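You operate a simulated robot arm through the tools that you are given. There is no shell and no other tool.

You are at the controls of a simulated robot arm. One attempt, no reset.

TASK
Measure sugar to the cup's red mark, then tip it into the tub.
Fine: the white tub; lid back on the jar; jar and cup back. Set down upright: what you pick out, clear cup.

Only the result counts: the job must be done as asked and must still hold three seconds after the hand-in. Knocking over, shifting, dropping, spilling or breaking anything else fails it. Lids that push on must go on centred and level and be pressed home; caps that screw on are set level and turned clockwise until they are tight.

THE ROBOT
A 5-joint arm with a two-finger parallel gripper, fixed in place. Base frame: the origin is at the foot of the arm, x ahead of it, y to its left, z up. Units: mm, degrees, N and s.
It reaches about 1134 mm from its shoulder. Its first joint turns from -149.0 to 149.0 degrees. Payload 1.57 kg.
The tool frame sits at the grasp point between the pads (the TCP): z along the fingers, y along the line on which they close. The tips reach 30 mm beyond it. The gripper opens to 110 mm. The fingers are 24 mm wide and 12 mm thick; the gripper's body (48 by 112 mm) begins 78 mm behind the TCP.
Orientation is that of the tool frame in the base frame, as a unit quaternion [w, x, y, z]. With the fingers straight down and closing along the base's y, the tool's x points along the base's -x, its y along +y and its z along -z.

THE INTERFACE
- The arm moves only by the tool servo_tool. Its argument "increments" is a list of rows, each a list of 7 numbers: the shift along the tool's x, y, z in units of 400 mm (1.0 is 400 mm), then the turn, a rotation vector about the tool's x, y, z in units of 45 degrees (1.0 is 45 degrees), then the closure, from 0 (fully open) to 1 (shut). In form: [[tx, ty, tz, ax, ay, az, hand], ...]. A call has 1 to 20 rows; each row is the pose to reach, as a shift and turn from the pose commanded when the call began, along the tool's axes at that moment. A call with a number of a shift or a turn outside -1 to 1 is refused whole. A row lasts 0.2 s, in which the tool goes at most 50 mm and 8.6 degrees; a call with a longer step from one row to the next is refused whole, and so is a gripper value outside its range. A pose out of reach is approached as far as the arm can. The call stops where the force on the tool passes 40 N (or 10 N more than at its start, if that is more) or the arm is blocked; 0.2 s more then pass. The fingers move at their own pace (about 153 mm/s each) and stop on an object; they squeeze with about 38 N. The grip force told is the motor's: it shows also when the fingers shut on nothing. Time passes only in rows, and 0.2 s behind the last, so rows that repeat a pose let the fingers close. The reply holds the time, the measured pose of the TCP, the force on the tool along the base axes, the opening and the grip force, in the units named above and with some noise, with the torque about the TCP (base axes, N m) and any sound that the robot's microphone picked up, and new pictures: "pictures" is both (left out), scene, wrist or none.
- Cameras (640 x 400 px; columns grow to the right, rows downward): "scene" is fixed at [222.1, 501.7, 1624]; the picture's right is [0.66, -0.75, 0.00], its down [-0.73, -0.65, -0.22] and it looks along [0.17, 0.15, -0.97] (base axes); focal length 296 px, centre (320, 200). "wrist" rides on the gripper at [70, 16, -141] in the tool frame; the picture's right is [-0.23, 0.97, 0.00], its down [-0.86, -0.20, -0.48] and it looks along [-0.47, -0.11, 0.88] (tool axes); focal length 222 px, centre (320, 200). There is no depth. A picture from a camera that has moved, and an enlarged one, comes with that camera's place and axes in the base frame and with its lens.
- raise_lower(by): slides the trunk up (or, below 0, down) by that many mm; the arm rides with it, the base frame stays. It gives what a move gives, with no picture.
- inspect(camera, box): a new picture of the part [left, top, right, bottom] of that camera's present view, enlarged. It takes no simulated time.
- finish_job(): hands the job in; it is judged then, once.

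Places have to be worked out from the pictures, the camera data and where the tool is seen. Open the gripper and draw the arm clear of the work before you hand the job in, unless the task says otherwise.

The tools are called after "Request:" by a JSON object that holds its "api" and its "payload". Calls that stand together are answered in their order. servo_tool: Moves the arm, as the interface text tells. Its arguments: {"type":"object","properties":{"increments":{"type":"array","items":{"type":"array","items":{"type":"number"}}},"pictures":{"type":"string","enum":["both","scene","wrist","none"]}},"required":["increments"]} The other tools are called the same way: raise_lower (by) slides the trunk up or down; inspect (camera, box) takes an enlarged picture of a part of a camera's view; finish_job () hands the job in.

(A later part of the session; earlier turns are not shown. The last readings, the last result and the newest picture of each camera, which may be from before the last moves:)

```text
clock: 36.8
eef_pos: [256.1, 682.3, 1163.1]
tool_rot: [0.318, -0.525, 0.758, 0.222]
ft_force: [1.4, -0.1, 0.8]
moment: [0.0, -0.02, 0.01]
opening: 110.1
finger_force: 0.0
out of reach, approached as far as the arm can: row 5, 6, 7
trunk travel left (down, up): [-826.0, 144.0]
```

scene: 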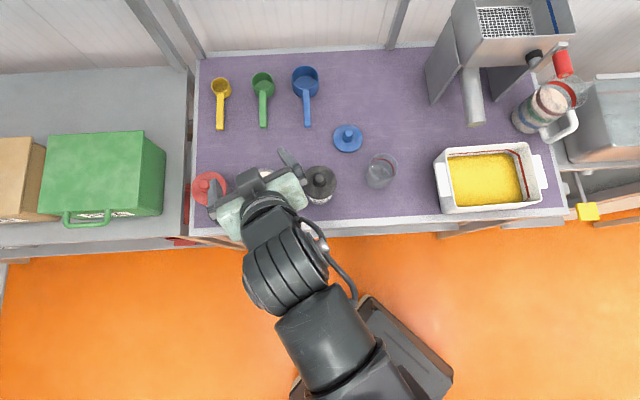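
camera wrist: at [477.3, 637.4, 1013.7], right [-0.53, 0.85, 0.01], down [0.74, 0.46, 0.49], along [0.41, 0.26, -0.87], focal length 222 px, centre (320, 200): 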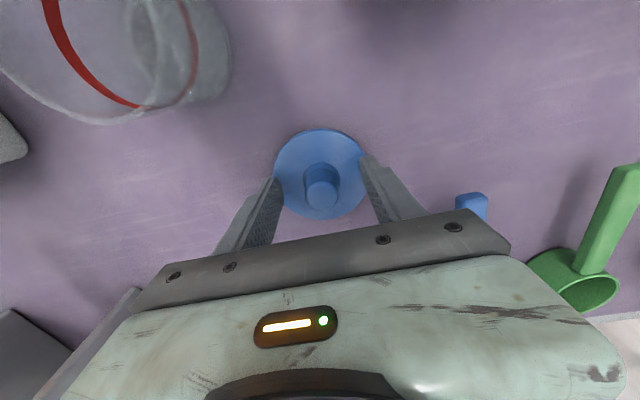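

The measured arc gives a wrist-to-TCP length of about 235 mm. I'll pitch on to 70° from vertical (20° below horizontal) with the TCP above the sugar jar at (275, 735).

Request:
{"api": "servo_tool", "payload": {"increments": [[-0.0848, 0, -0.0043, 0, -0.1811, 0, 0], [-0.168, 0, -0.0205, 0, -0.3624, 0, 0], [-0.2478, 0, -0.048, 0, -0.5436, 0, 0], [-0.2478, 0, -0.048, 0, -0.5436, 0, 0], [-0.2478, 0, -0.048, 0, -0.5436, 0, 0]]}}

```text
clock: 38.0
eef_pos: [274.1, 732.5, 1249.6]
tool_rot: [0.471, -0.465, 0.674, 0.327]
ft_force: [0.1, -0.3, 0.1]
moment: [0.0, -0.01, 0.03]
opening: 110.1
finger_force: 0.1
trunk travel left (down, up): [-826.0, 144.0]
camera wrist: at [204.0, 590.9, 1232.5], right [-0.88, 0.41, 0.22], down [0.13, -0.22, 0.97], along [0.45, 0.88, 0.14], focal length 222 px, centre (320, 200)
```

scene: 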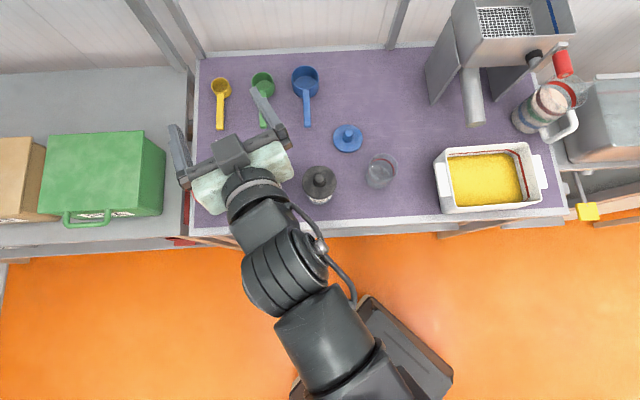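
wrist: 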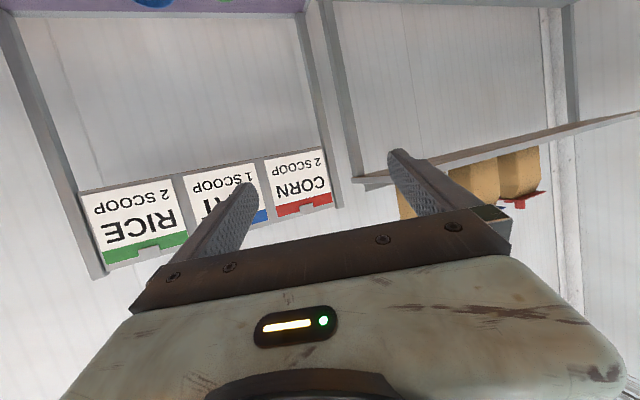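

The tool is at 20° below horizontal, level in roll, above the jar. I'll lower the trunk to just above jar height and check alignment.

Request:
{"api": "raise_lower", "payload": {"by": -255}}

Request:
{"api": "inspect", "payload": {"camera": "wrist", "box": [0, 0, 640, 400]}}

Request:
{"api": "inspect", "payload": {"camera": "scene", "box": [170, 90, 350, 230]}}

```text
clock: 40.6
eef_pos: [273.5, 731.7, 993.4]
tool_rot: [0.471, -0.466, 0.674, 0.327]
ft_force: [0.5, 0.3, 0.6]
moment: [0.04, -0.01, -0.01]
opening: 110.1
finger_force: 0.1
trunk travel left (down, up): [-571.0, 399.0]
```

```text
1.00 times, centred on (320, 200) of wrist (not enlarged: the box is as wide or as high as the picture)
camera zoom: at [204.1, 590.7, 977.5], right [-0.88, 0.41, 0.22], down [0.13, -0.22, 0.97], along [0.45, 0.88, 0.14], focal length 222 px, centre (320, 200)
```

zoom: 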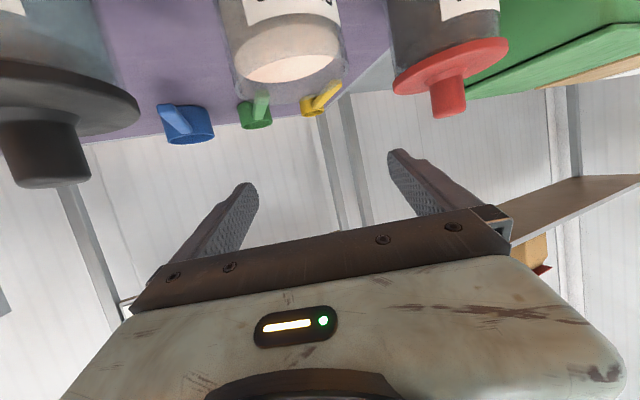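

```text
2.86 times, centred on (260, 160) of scene
camera zoom: at [222.1, 501.7, 1624.0], right [0.66, -0.75, 0.0], down [-0.73, -0.65, -0.22], along [0.17, 0.15, -0.97], focal length 845 px, centre (491, 314)
```

zoom: 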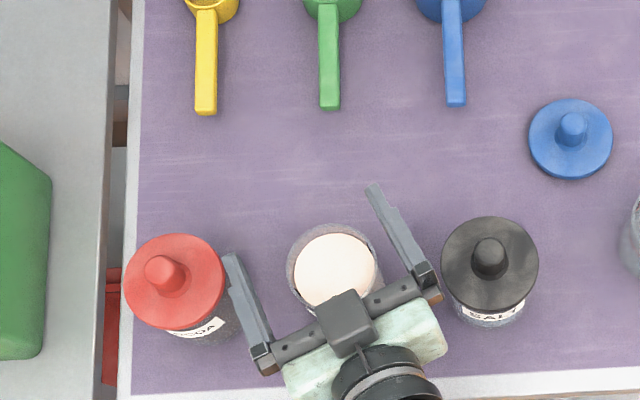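

The jar mouth lies between the two fingers. I'll lower a bit more and check once more before straddling it.

Request:
{"api": "raise_lower", "payload": {"by": -42}}

Request:
{"api": "inspect", "payload": {"camera": "wrist", "box": [100, 0, 540, 275]}}

Request:
{"api": "inspect", "payload": {"camera": "scene", "box": [200, 120, 330, 220]}}

```text
clock: 41.5
eef_pos: [273.6, 732.0, 952.6]
tool_rot: [0.47, -0.467, 0.674, 0.327]
ft_force: [-0.2, 0.1, -0.2]
moment: [0.0, 0.02, 0.0]
opening: 110.2
finger_force: 0.0
trunk travel left (down, up): [-529.0, 441.0]
```

```text
1.45 times, centred on (320, 138) of wrist
camera zoom: at [204.1, 590.7, 935.4], right [-0.88, 0.41, 0.22], down [0.13, -0.22, 0.97], along [0.45, 0.88, 0.14], focal length 323 px, centre (320, 291)
```

zoom: 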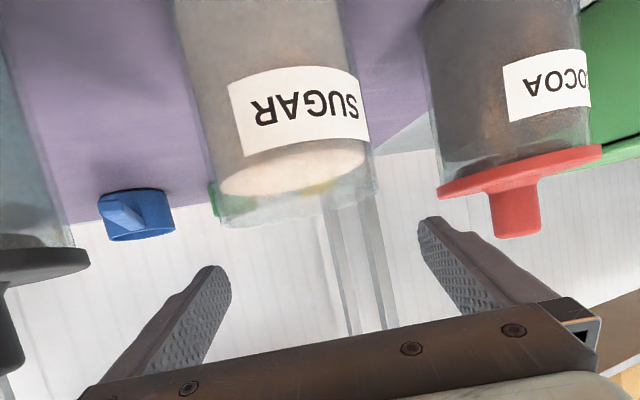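

```text
4.00 times, centred on (265, 170) of scene
camera zoom: at [222.1, 501.7, 1624.0], right [0.66, -0.75, 0.0], down [-0.73, -0.65, -0.22], along [0.17, 0.15, -0.97], focal length 1182 px, centre (540, 320)
```

zoom: 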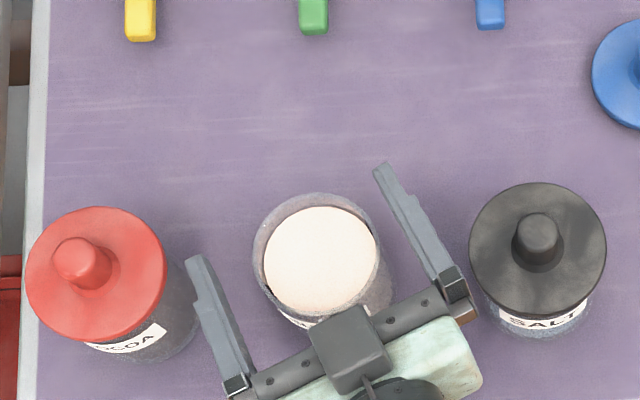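

The clear jar stands between the open fingers with margin on both sides. I'll lower to mid-height, TCP z≈866.

Request:
{"api": "raise_lower", "payload": {"by": -86}}

Request:
{"api": "inspect", "payload": {"camera": "wrist", "box": [100, 0, 540, 275]}}

Request:
{"api": "inspect", "payload": {"camera": "scene", "box": [200, 120, 330, 220]}}

```text
clock: 42.7
eef_pos: [275.0, 731.2, 866.6]
tool_rot: [0.47, -0.466, 0.674, 0.327]
ft_force: [0.4, 0.3, -0.5]
moment: [0.0, -0.03, -0.03]
opening: 110.1
finger_force: 0.1
trunk travel left (down, up): [-443.0, 527.0]
```

```text
1.45 times, centred on (320, 138) of wrist
camera zoom: at [204.1, 590.7, 849.4], right [-0.88, 0.41, 0.22], down [0.13, -0.22, 0.97], along [0.45, 0.88, 0.14], focal length 323 px, centre (320, 291)
```

zoom: 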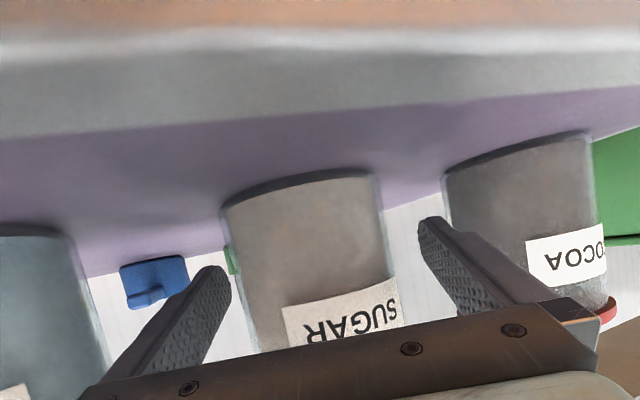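

```text
4.00 times, centred on (265, 170) of scene
camera zoom: at [222.1, 501.7, 1624.0], right [0.66, -0.75, 0.0], down [-0.73, -0.65, -0.22], along [0.17, 0.15, -0.97], focal length 1182 px, centre (540, 320)
```

zoom: 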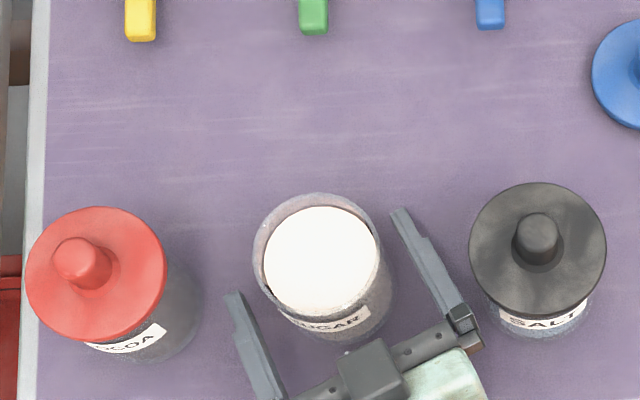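

The jar is centred between the fingers to within about a millimetre. Closing on it now.

Request:
{"api": "servo_tool", "payload": {"increments": [[0, 0, 0, 0, 0, 0, 0.15], [0, 0, 0, 0, 0, 0, 0.22], [0, 0, 0, 0, 0, 0, 0.28], [0, 0, 0, 0, 0, 0, 0.4], [0, 0, 0, 0, 0, 0, 1], [0, 0, 0, 0, 0, 0, 1], [0, 0, 0, 0, 0, 0, 1]]}}

```text
clock: 44.3
eef_pos: [273.6, 732.6, 865.5]
tool_rot: [0.471, -0.466, 0.674, 0.327]
ft_force: [-1.0, -0.7, 1.0]
moment: [-0.06, -0.1, -0.03]
opening: 74.4
finger_force: 37.9
trunk travel left (down, up): [-443.0, 527.0]
camera wrist: at [204.0, 590.7, 849.5], right [-0.88, 0.41, 0.22], down [0.13, -0.22, 0.97], along [0.45, 0.88, 0.14], focal length 222 px, centre (320, 200)
```

scene: 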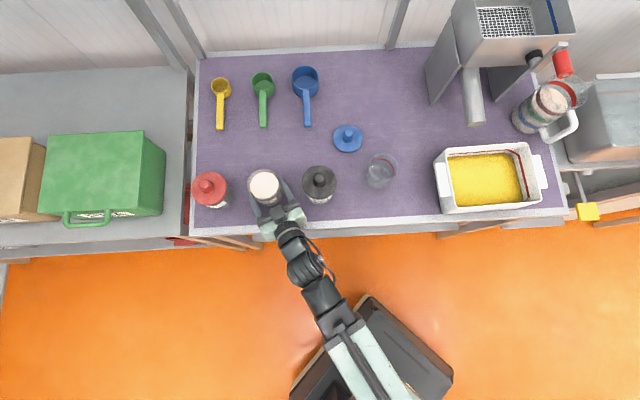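
wrist: 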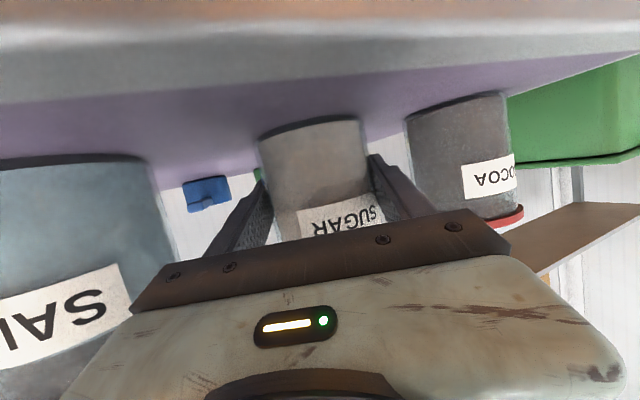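

Firm grip at 74.4 mm opening. I'll lift 10 mm and check that the weight comes with it.

Request:
{"api": "raise_lower", "payload": {"by": 10}}

```text
clock: 44.9
eef_pos: [274.8, 731.3, 875.9]
tool_rot: [0.471, -0.466, 0.674, 0.327]
ft_force: [0.5, -1.3, -3.6]
moment: [-0.05, -0.02, -0.01]
opening: 74.6
finger_force: 38.4
trunk travel left (down, up): [-453.0, 517.0]
```

About 0.4 kg is lifted. I'll raise the jar above every neighbour before swinging it toward the cup.

Request:
{"api": "raise_lower", "payload": {"by": 172}}

```text
clock: 46.8
eef_pos: [274.5, 731.8, 1048.2]
tool_rot: [0.47, -0.467, 0.674, 0.327]
ft_force: [-0.2, 0.5, -3.7]
moment: [-0.03, -0.01, -0.01]
opening: 74.4
finger_force: 38.2
trunk travel left (down, up): [-625.0, 345.0]
```

The jar hangs at TCP z≈1048 with its bottom near 988, above the salt knob. I'll swing it along an arc to a spot just right of the cup, keeping it upright.

Request:
{"api": "servo_tool", "payload": {"increments": [[0.0024, -0.0993, -0.007, 0.0611, 0, 0.0222, 1], [0.0065, -0.198, -0.0188, 0.1221, 0, 0.0443, 1], [0.0123, -0.2957, -0.0352, 0.1832, 0, 0.0665, 1], [0.02, -0.392, -0.0566, 0.2442, 0, 0.0886, 1], [0.0292, -0.4866, -0.0823, 0.3053, 0, 0.1108, 1], [0.04, -0.5795, -0.1121, 0.3664, 0, 0.133, 1], [0.0524, -0.6706, -0.1467, 0.4274, 0, 0.1551, 1], [0.0663, -0.7594, -0.1852, 0.4885, 0, 0.1773, 1], [0.0818, -0.8455, -0.228, 0.5495, 0, 0.1994, 1], [0.0987, -0.9291, -0.2747, 0.6106, -0.001, 0.2216, 1], [0.0987, -0.9291, -0.2747, 0.6106, -0.001, 0.2216, 1]]}}

```text
clock: 49.2
eef_pos: [597.3, 509.4, 1047.2]
tool_rot: [0.537, -0.281, 0.771, 0.197]
ft_force: [0.0, 0.5, -3.8]
moment: [-0.02, 0.02, -0.02]
opening: 74.3
finger_force: 38.0
out of reach, approached as far as the arm can: row 6, 7, 8, 9, 10, 11
trunk travel left (down, up): [-625.0, 345.0]
camera wrist: at [467.3, 419.9, 1031.0], right [-0.57, 0.79, 0.21], down [0.01, -0.25, 0.97], along [0.82, 0.55, 0.13], focal length 222 px, centre (320, 200)
```

scene: 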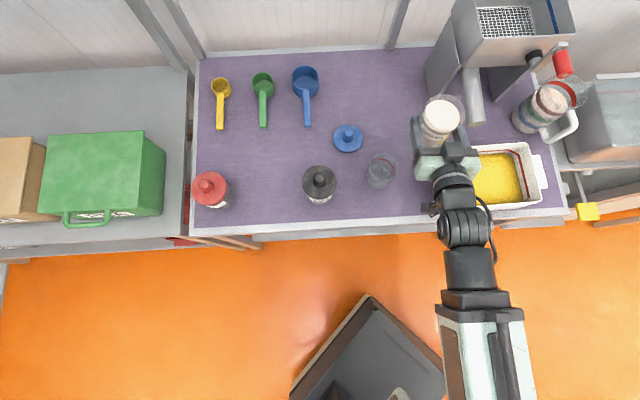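
wrist: 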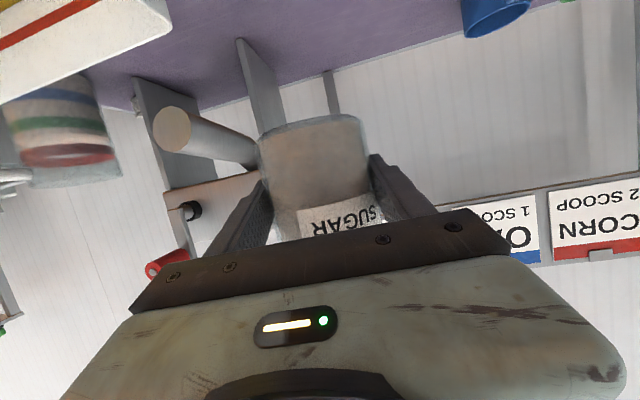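

The arm stopped at r≈785 because of its inner reach limit. Pitching a further 5° down shortens the reach, so I'll do that and bring the TCP to r≈764, right of the cup.

Request:
{"api": "servo_tool", "payload": {"increments": [[0.03, -0.0037, -0.017, 0, 0.0522, 0, 1], [0.06, -0.0074, -0.034, 0, 0.1044, 0, 1], [0.06, -0.0074, -0.034, 0, 0.1044, 0, 1]]}}

Request:
{"api": "inspect", "payload": {"camera": "scene", "box": [340, 70, 480, 220]}}

```text
clock: 50.0
eef_pos: [591.9, 501.9, 1028.6]
tool_rot: [0.504, -0.29, 0.792, 0.184]
ft_force: [0.5, 0.5, -3.7]
moment: [0.0, 0.01, 0.02]
opening: 74.4
finger_force: 38.1
out of reach, approached as far as the arm can: row 1, 2, 3
trunk travel left (down, up): [-625.0, 345.0]
camera wrist: at [462.2, 413.1, 1025.9], right [-0.56, 0.81, 0.21], down [0.07, -0.2, 0.98], along [0.83, 0.56, 0.05], focal length 222 px, centre (320, 200)
```

scene: 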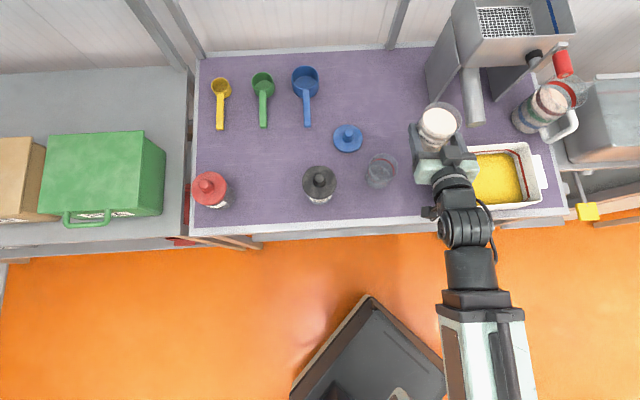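
wrist: 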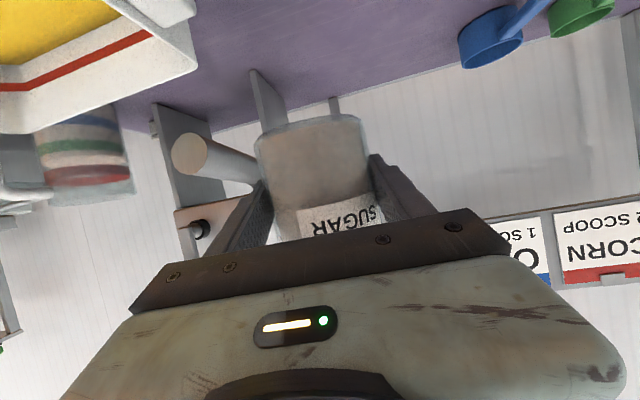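

```text
2.67 times, centred on (410, 145) of scene
camera zoom: at [222.1, 501.7, 1624.0], right [0.66, -0.75, 0.0], down [-0.73, -0.65, -0.22], along [0.17, 0.15, -0.97], focal length 788 px, centre (80, 347)
```

zoom: 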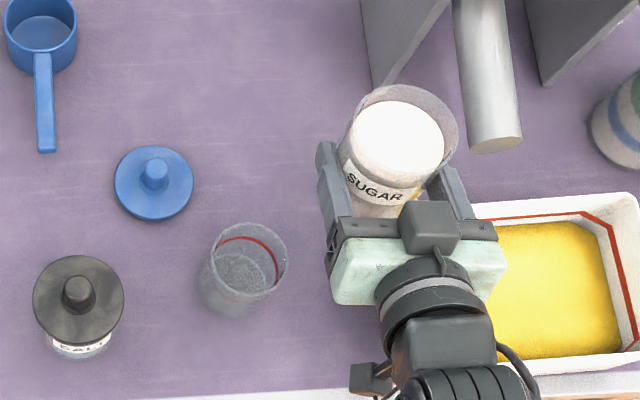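

At this pitch the reach limit still keeps the jar about 15–20 mm beyond the cup's centre line, too risky for spilling. The remedy is to regrip the jar with the tool about 33° below horizontal. I'll retrace to its original place, starting by undoing the pitch.

Request:
{"api": "servo_tool", "payload": {"increments": [[-0.028, 0, 0.0034, 0, -0.0556, 0, 1], [-0.0563, 0, 0.0067, 0, -0.1111, 0, 1], [-0.0563, 0, 0.0067, 0, -0.1111, 0, 1]], "pictures": "none"}}

```text
clock: 50.8
eef_pos: [603.4, 510.6, 1049.1]
tool_rot: [0.541, -0.281, 0.768, 0.198]
ft_force: [-0.2, -0.2, -4.3]
moment: [0.0, 0.05, -0.04]
opening: 74.4
finger_force: 38.2
trunk travel left (down, up): [-625.0, 345.0]
```

Request:
{"api": "servo_tool", "payload": {"increments": [[0.0011, 0.1005, -0.003, -0.0612, 0, -0.0219, 1], [0.0045, 0.2006, -0.0124, -0.1224, 0, -0.0439, 1], [0.0096, 0.3, -0.0264, -0.1837, 0, -0.0658, 1], [0.0165, 0.3985, -0.0454, -0.2449, 0, -0.0878, 1], [0.0249, 0.4956, -0.069, -0.3061, 0, -0.1097, 1], [0.0351, 0.5914, -0.0973, -0.3673, 0, -0.1316, 1], [0.0469, 0.6854, -0.1301, -0.4285, 0, -0.1536, 1], [0.0602, 0.7773, -0.167, -0.4898, 0, -0.1755, 1], [0.0751, 0.867, -0.2086, -0.551, 0, -0.1975, 1], [0.0915, 0.9543, -0.2544, -0.6122, 0, -0.2194, 1], [0.0915, 0.9543, -0.2544, -0.6122, 0, -0.2194, 1]]}}

```text
clock: 53.2
eef_pos: [273.5, 732.8, 1048.2]
tool_rot: [0.472, -0.466, 0.673, 0.328]
ft_force: [0.2, -0.2, -4.7]
moment: [-0.02, 0.03, 0.01]
opening: 74.3
finger_force: 37.9
trunk travel left (down, up): [-625.0, 345.0]
camera wrist: at [203.3, 591.6, 1031.4], right [-0.88, 0.41, 0.22], down [0.13, -0.22, 0.97], along [0.45, 0.88, 0.14], focal length 222 px, centre (320, 200)
```

scene: 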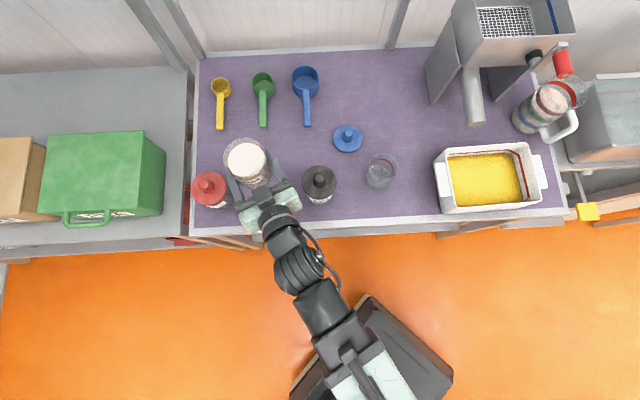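
wrist: 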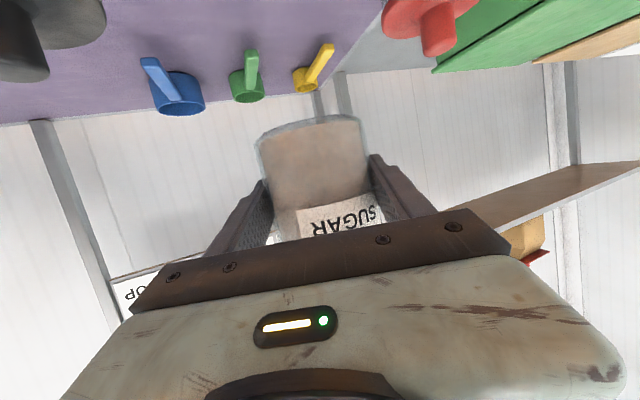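

Back above the original spot to within a millimetre. I'll lower the jar most of the way.

Request:
{"api": "raise_lower", "payload": {"by": -174}}

Request:
{"api": "inspect", "payload": {"camera": "scene", "box": [180, 120, 340, 220]}}

```text
clock: 55.1
eef_pos: [274.4, 733.1, 873.9]
tool_rot: [0.472, -0.465, 0.674, 0.327]
ft_force: [0.1, 0.1, -3.0]
moment: [-0.06, -0.01, 0.01]
opening: 74.2
finger_force: 37.7
trunk travel left (down, up): [-451.0, 519.0]
```

```text
4.00 times, centred on (260, 170) of scene
camera zoom: at [222.1, 501.7, 1624.0], right [0.66, -0.75, 0.0], down [-0.73, -0.65, -0.22], along [0.17, 0.15, -0.97], focal length 1182 px, centre (560, 320)
```

zoom: 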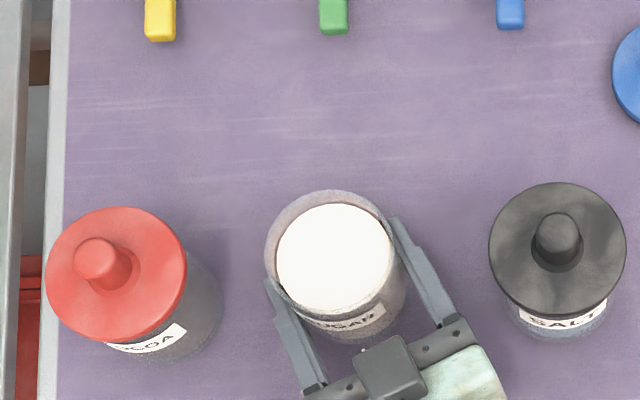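

Request:
{"api": "raise_lower", "payload": {"by": -6}}

```text
clock: 55.7
eef_pos: [273.4, 732.2, 869.7]
tool_rot: [0.472, -0.466, 0.673, 0.328]
ft_force: [1.4, 0.0, -4.1]
moment: [-0.03, 0.01, -0.01]
opening: 74.2
finger_force: 38.1
trunk travel left (down, up): [-445.0, 525.0]
```

Request:
{"api": "raise_lower", "payload": {"by": -2}}

```text
clock: 56.2
eef_pos: [273.9, 730.6, 865.2]
tool_rot: [0.472, -0.466, 0.673, 0.327]
ft_force: [0.5, -0.8, -4.4]
moment: [-0.03, 0.02, -0.02]
opening: 74.0
finger_force: 37.8
trunk travel left (down, up): [-443.0, 527.0]
```

The jar still hangs with its full weight; lowering another millimetre.

Request:
{"api": "raise_lower", "payload": {"by": -1.5}}

```text
clock: 56.7
eef_pos: [274.7, 732.6, 866.0]
tool_rot: [0.473, -0.465, 0.672, 0.329]
ft_force: [0.0, 3.1, 9.1]
moment: [-0.22, -0.06, -0.02]
opening: 74.2
finger_force: 37.6
trunk travel left (down, up): [-441.0, 529.0]
```

The jar is now resting on the table. Opening the fingers to release it.

Request:
{"api": "servo_tool", "payload": {"increments": [[0, 0, 0, 0, 0, 0, 0.3], [0, 0, 0, 0, 0, 0, 0.2], [0, 0, 0, 0, 0, 0, 0.0], [0, 0, 0, 0, 0, 0, 0.0]]}}

```text
clock: 57.7
eef_pos: [273.5, 731.6, 865.7]
tool_rot: [0.471, -0.466, 0.673, 0.328]
ft_force: [-1.0, -0.1, -0.4]
moment: [-0.01, -0.03, 0.02]
opening: 110.0
finger_force: 0.0
trunk travel left (down, up): [-441.0, 529.0]
camera wrist: at [203.7, 591.1, 848.1], right [-0.88, 0.41, 0.22], down [0.13, -0.22, 0.97], along [0.45, 0.88, 0.14], focal length 222 px, centre (320, 200)
```

scene: 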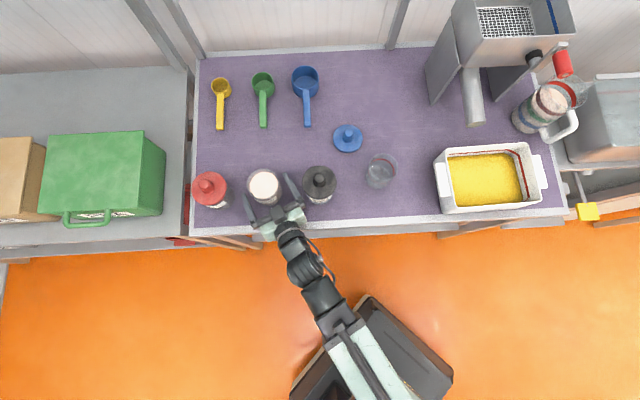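
wrist: 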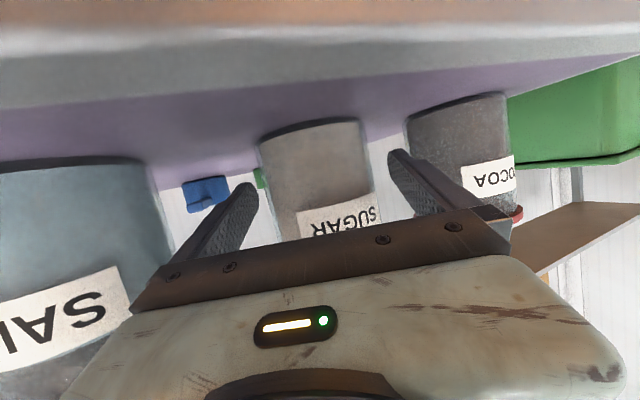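

The jar is standing at its place. I'll raise the arm, then pitch the tool to about 33° below horizontal over the jar for the regrip.

Request:
{"api": "raise_lower", "payload": {"by": 140}}

```text
clock: 59.4
eef_pos: [274.1, 731.3, 1003.8]
tool_rot: [0.471, -0.466, 0.673, 0.328]
ft_force: [0.6, 0.5, 0.1]
moment: [0.0, 0.02, 0.01]
opening: 109.7
finger_force: 0.0
trunk travel left (down, up): [-581.0, 389.0]
```

Request:
{"api": "servo_tool", "payload": {"increments": [[0.058, 0, 0.0243, 0, 0.1456, 0, 0], [0.1125, -0.0013, 0.0475, 0, 0.2911, 0, 0], [0.1125, -0.0013, 0.0475, 0, 0.2911, 0, 0], [0.1125, -0.0013, 0.0475, 0, 0.2911, 0, 0]]}}

Request:
{"api": "inspect", "payload": {"camera": "wrist", "box": [100, 0, 540, 275]}}

```text
clock: 60.4
eef_pos: [275.4, 733.5, 956.6]
tool_rot: [0.392, -0.5, 0.722, 0.273]
ft_force: [0.1, 0.1, 0.0]
moment: [-0.01, 0.0, -0.01]
opening: 110.0
finger_force: 0.0
trunk travel left (down, up): [-581.0, 389.0]
camera wrist: at [205.2, 592.6, 975.4], right [-0.87, 0.46, 0.19], down [0.21, -0.01, 0.98], along [0.45, 0.89, -0.09], focal length 222 px, centre (320, 200)
```

scene: 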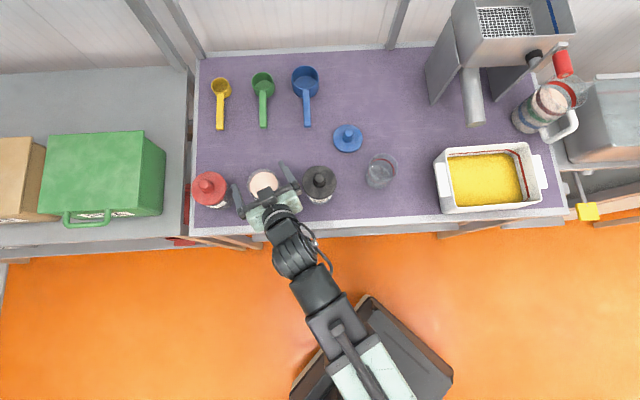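
wrist: 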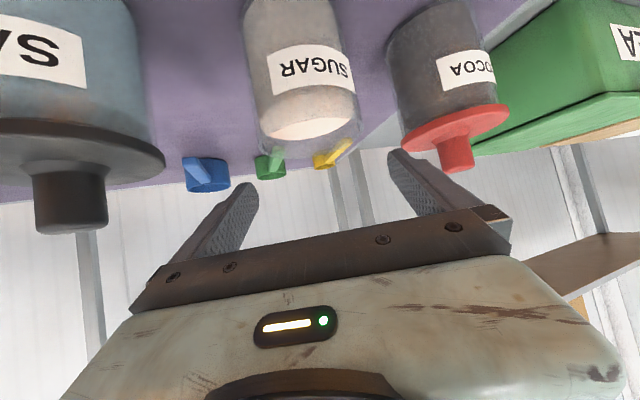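

```text
1.45 times, centred on (320, 138) of wrist
camera zoom: at [205.2, 592.6, 975.4], right [-0.87, 0.46, 0.19], down [0.21, -0.01, 0.98], along [0.45, 0.89, -0.09], focal length 323 px, centre (320, 291)
```

zoom: 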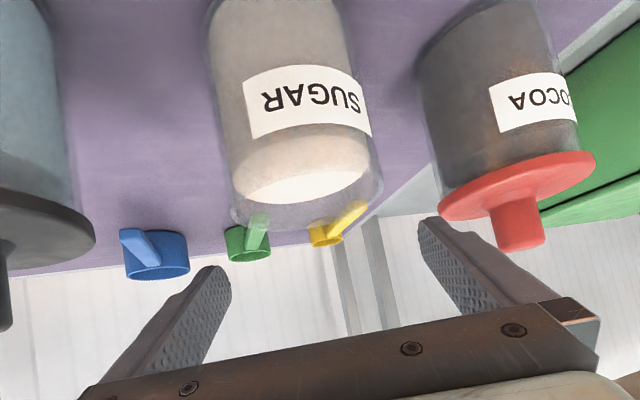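

The tool is at 33° below horizontal, centred over the jar. Lowering to grip height.

Request:
{"api": "raise_lower", "payload": {"by": -89}}

Request:
{"api": "inspect", "payload": {"camera": "scene", "box": [200, 120, 330, 220]}}

Request:
{"api": "inspect", "payload": {"camera": "wrist", "box": [100, 0, 540, 275]}}

```text
clock: 61.6
eef_pos: [276.3, 733.4, 868.7]
tool_rot: [0.391, -0.501, 0.723, 0.272]
ft_force: [0.0, -0.2, 0.5]
moment: [0.04, 0.04, 0.01]
opening: 109.9
finger_force: 0.1
trunk travel left (down, up): [-492.0, 478.0]
```

```text
4.00 times, centred on (265, 170) of scene
camera zoom: at [222.1, 501.7, 1624.0], right [0.66, -0.75, 0.0], down [-0.73, -0.65, -0.22], along [0.17, 0.15, -0.97], focal length 1182 px, centre (540, 320)
```

zoom: 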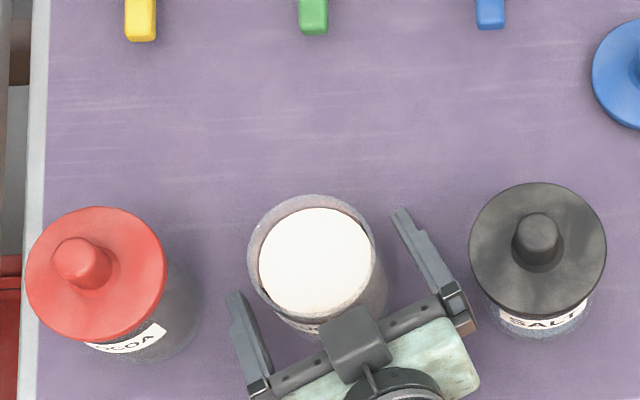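

```text
1.45 times, centred on (320, 138) of wrist
camera zoom: at [205.1, 592.6, 886.5], right [-0.87, 0.46, 0.19], down [0.21, -0.01, 0.98], along [0.45, 0.89, -0.09], focal length 323 px, centre (320, 291)
```

zoom: 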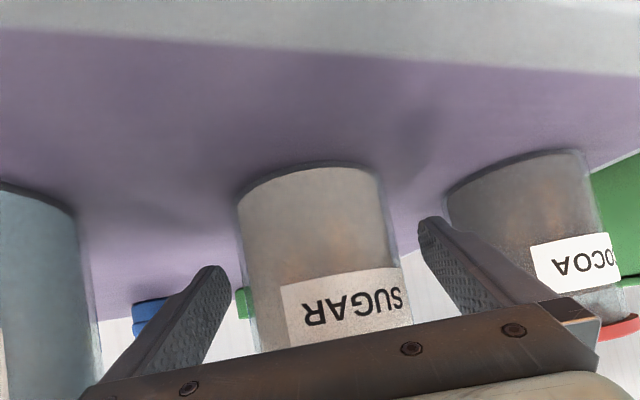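

The jar is between the fingers, perhaps 3 mm left of centre; closing slowly will re-centre it.

Request:
{"api": "servo_tool", "payload": {"increments": [[0, 0, 0, 0, 0, 0, 0.15], [0, 0, 0, 0, 0, 0, 0.22], [0, 0, 0, 0, 0, 0, 0.25], [0, 0, 0, 0, 0, 0, 0.27], [0, 0, 0, 0, 0, 0, 0.29], [0, 0, 0, 0, 0, 0, 0.31], [0, 0, 0, 0, 0, 0, 0.4], [0, 0, 0, 0, 0, 0, 1], [0, 0, 0, 0, 0, 0, 1], [0, 0, 0, 0, 0, 0, 1]]}}

Request:
{"api": "inspect", "payload": {"camera": "scene", "box": [200, 120, 330, 220]}}

```text
clock: 63.8
eef_pos: [274.7, 733.0, 867.0]
tool_rot: [0.392, -0.501, 0.722, 0.273]
ft_force: [-1.3, 0.5, 0.3]
moment: [-0.03, -0.08, -0.02]
opening: 73.6
finger_force: 37.7
trunk travel left (down, up): [-492.0, 478.0]
camera wrist: at [205.0, 592.6, 886.5], right [-0.87, 0.46, 0.19], down [0.21, -0.01, 0.98], along [0.45, 0.89, -0.09], focal length 222 px, centre (320, 200)
```

scene: 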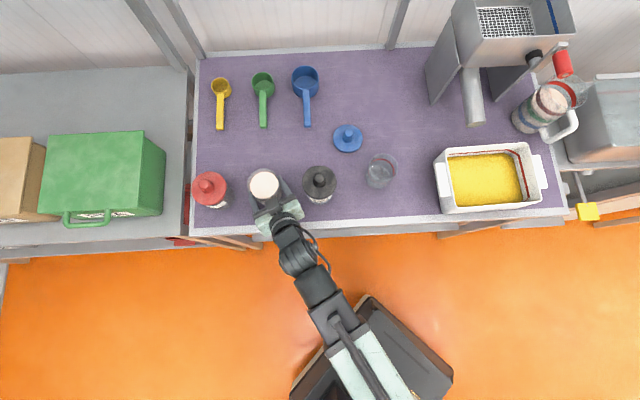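
wrist: 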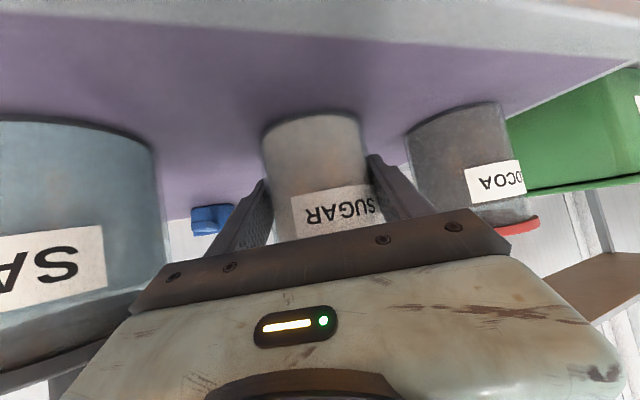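

```text
4.00 times, centred on (265, 170) of scene
camera zoom: at [222.1, 501.7, 1624.0], right [0.66, -0.75, 0.0], down [-0.73, -0.65, -0.22], along [0.17, 0.15, -0.97], focal length 1182 px, centre (540, 320)
```

zoom: 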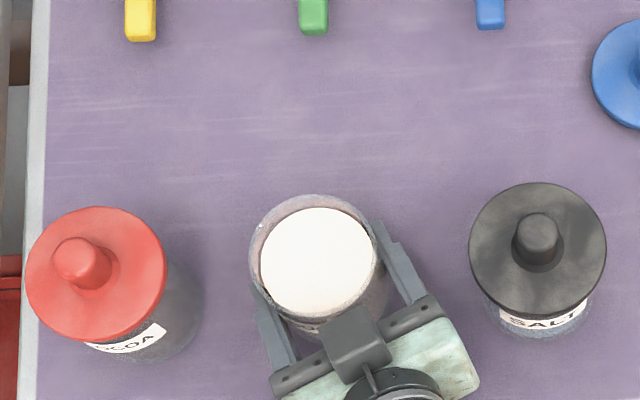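

Regripped at 33°. I'll lift it well above the neighbours again.

Request:
{"api": "raise_lower", "payload": {"by": 180}}

```text
clock: 65.8
eef_pos: [274.2, 733.4, 1047.2]
tool_rot: [0.392, -0.5, 0.722, 0.272]
ft_force: [-0.4, 0.1, -4.0]
moment: [0.02, 0.0, 0.04]
opening: 73.4
finger_force: 38.2
trunk travel left (down, up): [-672.0, 298.0]
```

The jar is raised and level. I'll swing it along the arc to just right of the cup, at r≈763.

Request:
{"api": "servo_tool", "payload": {"increments": [[0.0039, -0.0981, -0.0064, 0.0537, 0, 0.0349, 1], [0.0107, -0.1957, -0.0171, 0.1075, 0, 0.0697, 1], [0.0199, -0.2918, -0.0317, 0.1612, 0, 0.1046, 1], [0.0319, -0.3871, -0.0506, 0.2149, 0, 0.1394, 1], [0.0464, -0.4806, -0.0732, 0.2687, 0, 0.1743, 1], [0.0636, -0.5725, -0.1, 0.3224, 0, 0.2091, 1], [0.083, -0.6625, -0.1302, 0.3761, 0, 0.244, 1], [0.1048, -0.7501, -0.1642, 0.4298, 0, 0.2788, 1], [0.1289, -0.8356, -0.2016, 0.4836, 0, 0.3137, 1], [0.1554, -0.9186, -0.2427, 0.5373, 0, 0.3485, 1], [0.1554, -0.9186, -0.2427, 0.5373, 0, 0.3485, 1]]}}

Request:
{"api": "inspect", "payload": {"camera": "scene", "box": [340, 90, 500, 210]}}

```text
clock: 68.2
eef_pos: [581.5, 497.8, 1047.1]
tool_rot: [0.447, -0.305, 0.825, 0.166]
ft_force: [0.2, -0.4, -4.4]
moment: [-0.03, -0.01, -0.01]
opening: 73.5
finger_force: 38.2
trunk travel left (down, up): [-672.0, 298.0]
camera wrist: at [451.9, 407.4, 1066.2], right [-0.54, 0.82, 0.19], down [0.18, -0.11, 0.98], along [0.82, 0.56, -0.09], focal length 222 px, centre (320, 200)
```

scene: 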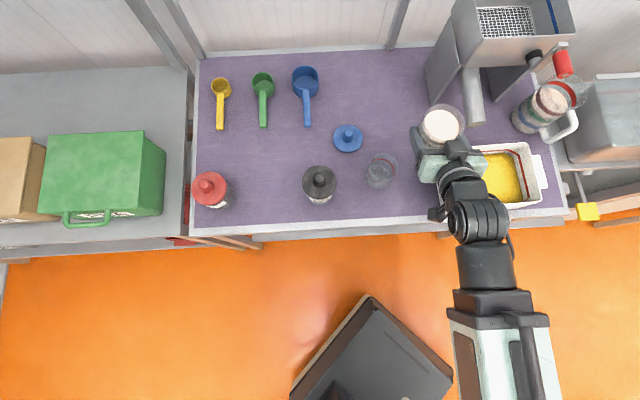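
wrist: 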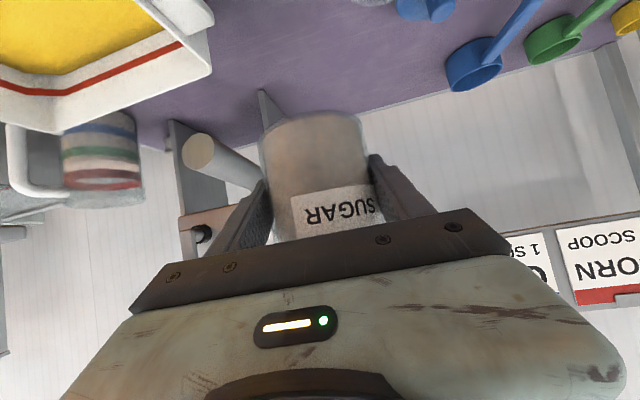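

```text
3.33 times, centred on (420, 150) of scene
camera zoom: at [222.1, 501.7, 1624.0], right [0.66, -0.75, 0.0], down [-0.73, -0.65, -0.22], along [0.17, 0.15, -0.97], focal length 985 px, centre (-13, 367)
```

zoom: 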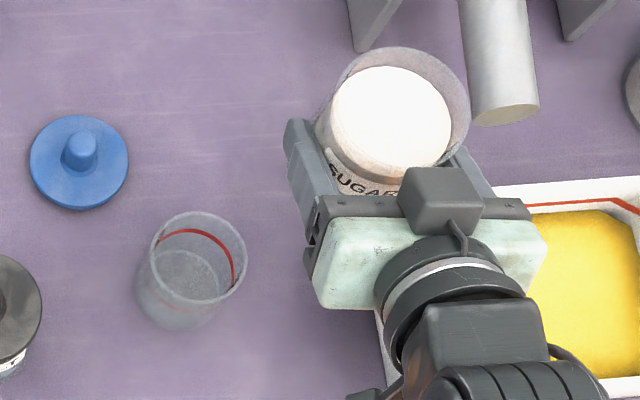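

I'm at r≈765 with the cup 76 mm to the left and 24 mm nearer, just as planned. Lowering to TCP z≈962 for the pour.

Request:
{"api": "raise_lower", "payload": {"by": -85}}

Request:
{"api": "inspect", "payload": {"camera": "scene", "box": [340, 110, 480, 210]}}

```text
clock: 69.4
eef_pos: [580.8, 498.0, 961.8]
tool_rot: [0.447, -0.305, 0.825, 0.166]
ft_force: [-0.7, -1.0, -4.2]
moment: [-0.03, 0.0, -0.01]
opening: 73.4
finger_force: 37.8
trunk travel left (down, up): [-587.0, 383.0]
```

```text
4.00 times, centred on (410, 160) of scene
camera zoom: at [222.1, 501.7, 1624.0], right [0.66, -0.75, 0.0], down [-0.73, -0.65, -0.22], along [0.17, 0.15, -0.97], focal length 1182 px, centre (-40, 360)
```

zoom: 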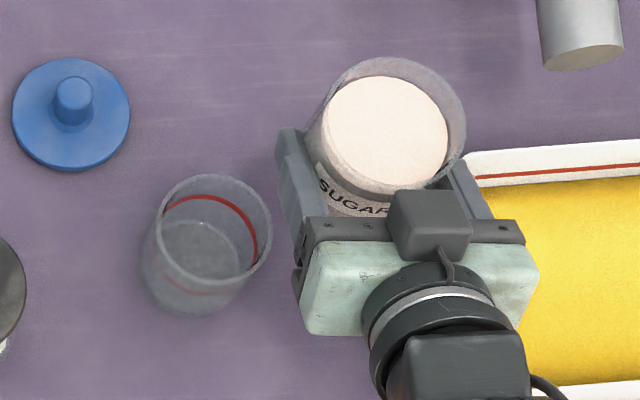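

The view of cup and jar is clear. I'll raise 9 mm for rim clearance, then shift 14 mm left so the tilted lip will fall over the cup's centre.

Request:
{"api": "raise_lower", "payload": {"by": 9}}

Request:
{"api": "servo_tool", "payload": {"increments": [[0, 0.0176, 0, -0.0098, 0, -0.0064, 1], [0, 0.0353, 0, -0.0196, 0, -0.0128, 1], [0, 0.0353, 0, -0.0196, 0, -0.0128, 1]], "pictures": "none"}}

Request:
{"api": "inspect", "payload": {"camera": "scene", "box": [340, 110, 480, 210]}}

```text
clock: 70.0
eef_pos: [579.9, 498.0, 971.0]
tool_rot: [0.446, -0.305, 0.825, 0.165]
ft_force: [-0.4, -0.3, -4.5]
moment: [-0.02, 0.06, 0.0]
opening: 73.6
finger_force: 38.3
trunk travel left (down, up): [-596.0, 374.0]
```

```text
clock: 70.8
eef_pos: [570.7, 508.8, 970.7]
tool_rot: [0.446, -0.312, 0.822, 0.17]
ft_force: [-0.4, 0.6, -3.6]
moment: [0.01, -0.02, 0.0]
opening: 73.6
finger_force: 38.3
trunk travel left (down, up): [-596.0, 374.0]
```

```text
4.00 times, centred on (410, 160) of scene
camera zoom: at [222.1, 501.7, 1624.0], right [0.66, -0.75, 0.0], down [-0.73, -0.65, -0.22], along [0.17, 0.15, -0.97], focal length 1182 px, centre (-40, 360)
```

zoom: 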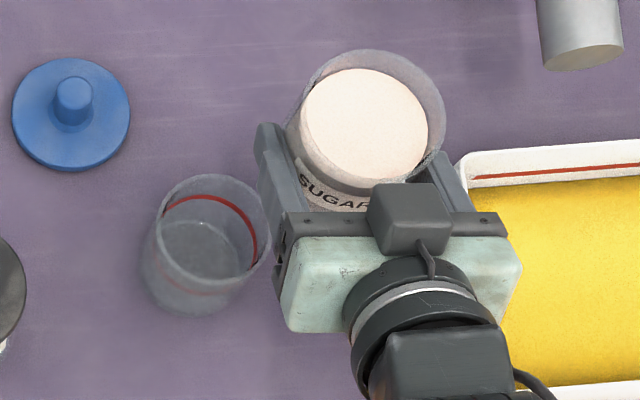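

Now I begin tilting: a 30° roll toward the cup, which should not yet start the flow.

Request:
{"api": "servo_tool", "payload": {"increments": [[0, 0, 0, 0, 0, -0.1667, 1], [0, 0, 0, 0, 0, -0.3333, 1], [0, 0, 0, 0, 0, -0.5, 1], [0, 0, 0, 0, 0, -0.6667, 1]], "pictures": "wrist"}}

Request:
{"api": "inspect", "payload": {"camera": "scene", "box": [340, 110, 480, 210]}}

```text
clock: 71.8
eef_pos: [571.7, 507.0, 970.9]
tool_rot: [0.474, -0.516, 0.712, 0.048]
ft_force: [-0.4, -0.2, -4.3]
moment: [-0.03, 0.0, 0.05]
opening: 73.3
finger_force: 37.5
trunk travel left (down, up): [-596.0, 374.0]
camera wrist: at [469.4, 388.7, 991.2], right [-0.76, 0.61, -0.24], down [-0.13, 0.23, 0.97], along [0.64, 0.76, -0.1], focal length 222 px, centre (320, 200)
```

wrist: 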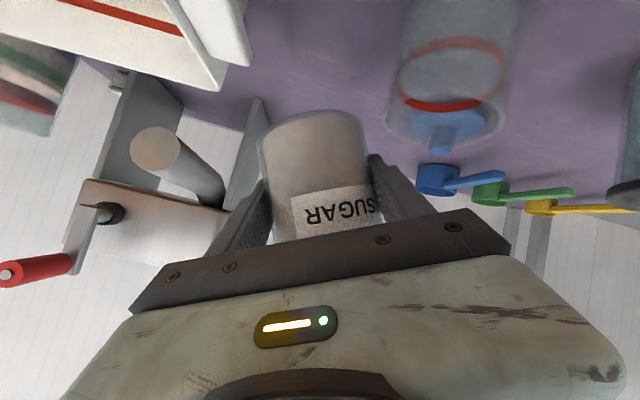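

```text
4.00 times, centred on (410, 160) of scene
camera zoom: at [222.1, 501.7, 1624.0], right [0.66, -0.75, 0.0], down [-0.73, -0.65, -0.22], along [0.17, 0.15, -0.97], focal length 1182 px, centre (-40, 360)
```

zoom: 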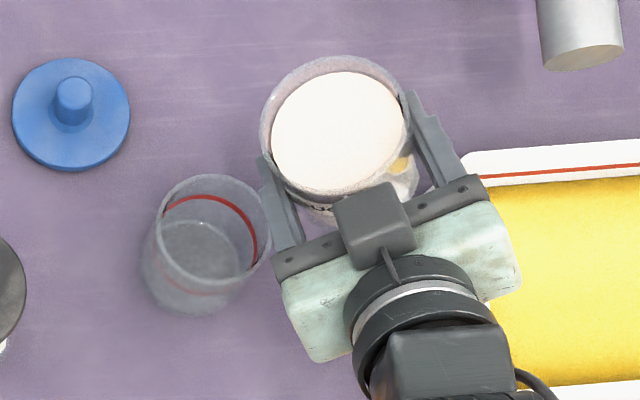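

No flow yet; the lip is positioned near the cup's axis. Tilting another 12°.

Request:
{"api": "servo_tool", "payload": {"increments": [[0, 0, 0, 0, 0, -0.1333, 1], [0, 0, 0, 0, 0, -0.2667, 1]], "pictures": "wrist"}}

Request:
{"api": "inspect", "payload": {"camera": "scene", "box": [340, 110, 480, 210]}}

```text
clock: 72.4
eef_pos: [571.6, 509.1, 971.2]
tool_rot: [0.477, -0.586, 0.654, -0.001]
ft_force: [-0.5, 0.1, -3.9]
moment: [0.01, 0.05, -0.02]
opening: 73.6
finger_force: 38.0
trunk travel left (down, up): [-596.0, 374.0]
camera wrist: at [480.6, 380.5, 996.1], right [-0.78, 0.48, -0.4], down [-0.27, 0.33, 0.91], along [0.57, 0.81, -0.13], focal length 222 px, centre (320, 200)
```

wrist: 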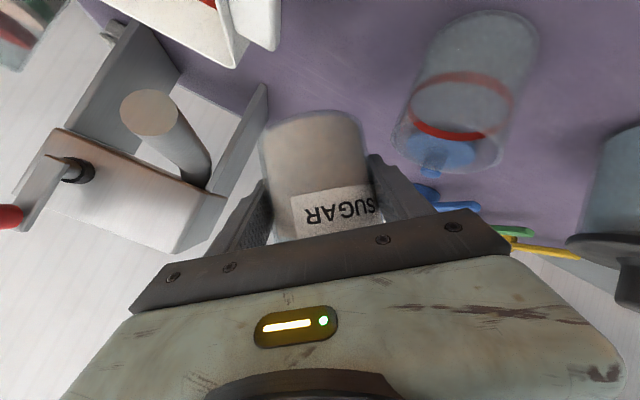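

```text
4.00 times, centred on (410, 160) of scene
camera zoom: at [222.1, 501.7, 1624.0], right [0.66, -0.75, 0.0], down [-0.73, -0.65, -0.22], along [0.17, 0.15, -0.97], focal length 1182 px, centre (-40, 360)
```

zoom: 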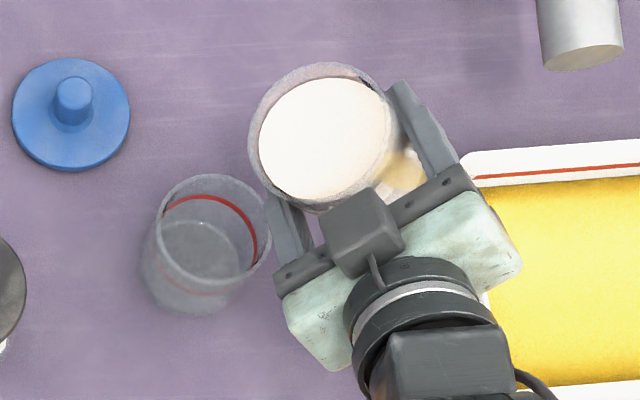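

Still no flow at about 35° of tilt. Continuing in small steps.

Request:
{"api": "servo_tool", "payload": {"increments": [[0, 0, 0, 0, 0, -0.1, 1], [0, 0, 0, 0, 0, -0.2, 1]], "pictures": "none"}}

Request:
{"api": "inspect", "payload": {"camera": "scene", "box": [340, 110, 480, 210]}}

```text
clock: 73.0
eef_pos: [571.9, 508.8, 970.4]
tool_rot: [-0.476, 0.636, -0.606, 0.038]
ft_force: [-0.8, -0.3, -3.4]
moment: [0.0, 0.04, -0.02]
opening: 73.5
finger_force: 38.3
trunk travel left (down, up): [-596.0, 374.0]
```

```text
4.00 times, centred on (410, 160) of scene
camera zoom: at [222.1, 501.7, 1624.0], right [0.66, -0.75, 0.0], down [-0.73, -0.65, -0.22], along [0.17, 0.15, -0.97], focal length 1182 px, centre (-40, 360)
```

zoom: 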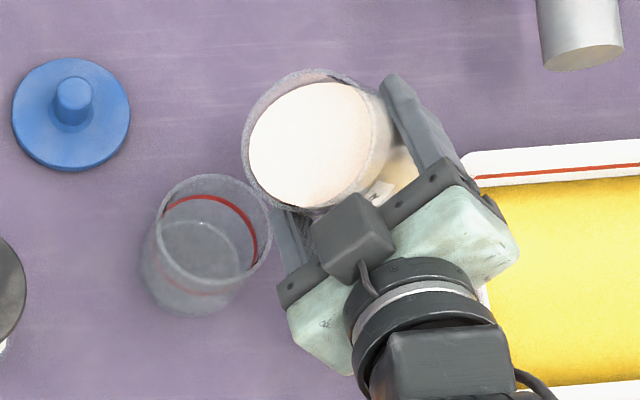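

The sugar surface has nearly reached the lip at about 42° of tilt. To allow for the stream's sideways drift, I'll shift the jar 12 mm right before it starts to flow.

Request:
{"api": "servo_tool", "payload": {"increments": [[0.0117, -0.0095, 0, 0.0053, 0.0065, 0.0055, 1], [0.0234, -0.0189, 0, 0.0106, 0.013, 0.0109, 1]], "pictures": "none"}}

Request:
{"api": "inspect", "payload": {"camera": "scene", "box": [350, 120, 450, 200]}}

```text
clock: 73.6
eef_pos: [579.2, 498.3, 971.3]
tool_rot: [-0.475, 0.632, -0.611, 0.041]
ft_force: [0.5, -0.4, -3.4]
moment: [-0.03, 0.01, -0.04]
opening: 73.3
finger_force: 38.1
trunk travel left (down, up): [-596.0, 374.0]
```

```text
5.00 times, centred on (400, 160) of scene
camera zoom: at [222.1, 501.7, 1624.0], right [0.66, -0.75, 0.0], down [-0.73, -0.65, -0.22], along [0.17, 0.15, -0.97], focal length 1478 px, centre (-80, 400)
```

zoom: 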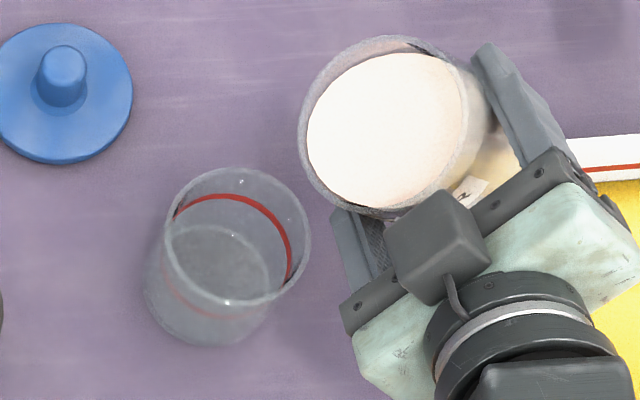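

Now tilting in 4.5° steps while watching for flow.

Request:
{"api": "servo_tool", "payload": {"increments": [[0, 0, 0, 0, 0, -0.1, 1], [0, 0, 0, 0, 0, -0.1, 1]], "pictures": "none"}}

Request:
{"api": "inspect", "payload": {"camera": "scene", "box": [350, 120, 450, 200]}}

```text
clock: 74.2
eef_pos: [579.5, 498.9, 969.7]
tool_rot: [-0.473, 0.655, -0.586, 0.06]
ft_force: [0.5, 0.4, -4.3]
moment: [-0.05, 0.03, -0.03]
opening: 73.5
finger_force: 37.8
trunk travel left (down, up): [-596.0, 374.0]
```

```text
5.00 times, centred on (400, 160) of scene
camera zoom: at [222.1, 501.7, 1624.0], right [0.66, -0.75, 0.0], down [-0.73, -0.65, -0.22], along [0.17, 0.15, -0.97], focal length 1478 px, centre (-80, 400)
```

zoom: 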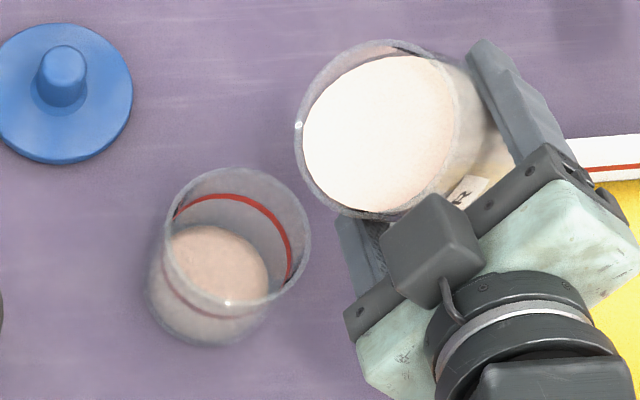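

The flow has started and sugar has landed in the cup. I'll hold this tilt for a moment and watch the level.

Request:
{"api": "servo_tool", "payload": {"increments": [[0, 0, 0, 0, 0, 0, 1]], "pictures": "none"}}

Request:
{"api": "inspect", "payload": {"camera": "scene", "box": [355, 140, 405, 190]}}

Request:
{"api": "inspect", "payload": {"camera": "wrist", "box": [300, 0, 640, 213]}}

```text
clock: 74.6
eef_pos: [579.5, 499.3, 970.7]
tool_rot: [-0.472, 0.654, -0.587, 0.061]
ft_force: [0.1, 0.8, -3.6]
moment: [0.02, 0.05, -0.02]
opening: 73.4
finger_force: 37.9
trunk travel left (down, up): [-596.0, 374.0]
```

```text
8.00 times, centred on (380, 165) of scene
camera zoom: at [222.1, 501.7, 1624.0], right [0.66, -0.75, 0.0], down [-0.73, -0.65, -0.22], along [0.17, 0.15, -0.97], focal length 2365 px, centre (-160, 480)
```

zoom: 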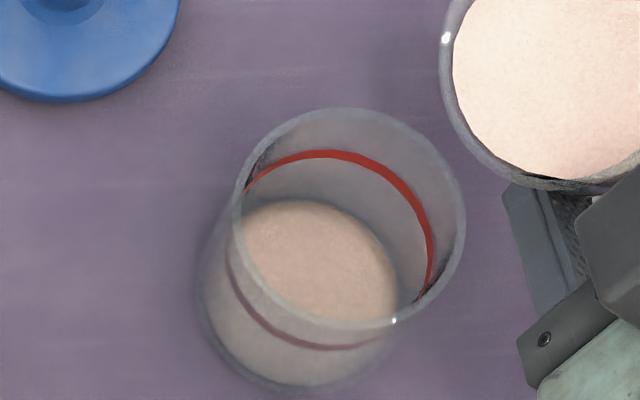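

```text
1.88 times, centred on (470, 106) of wrist
camera zoom: at [499.8, 366.2, 1004.2], right [-0.76, 0.32, -0.56], down [-0.42, 0.42, 0.81], along [0.49, 0.85, -0.18], focal length 417 px, centre (38, 376)
```

zoom: 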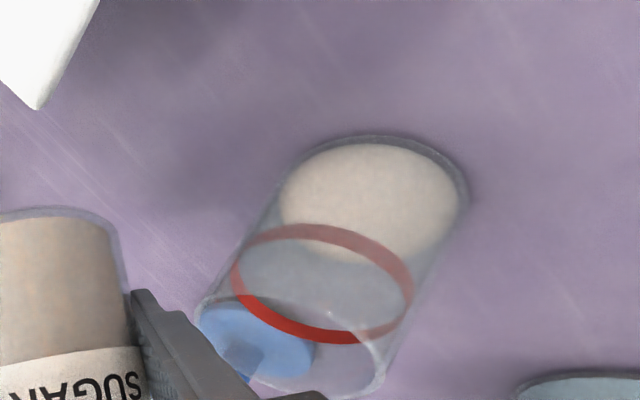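

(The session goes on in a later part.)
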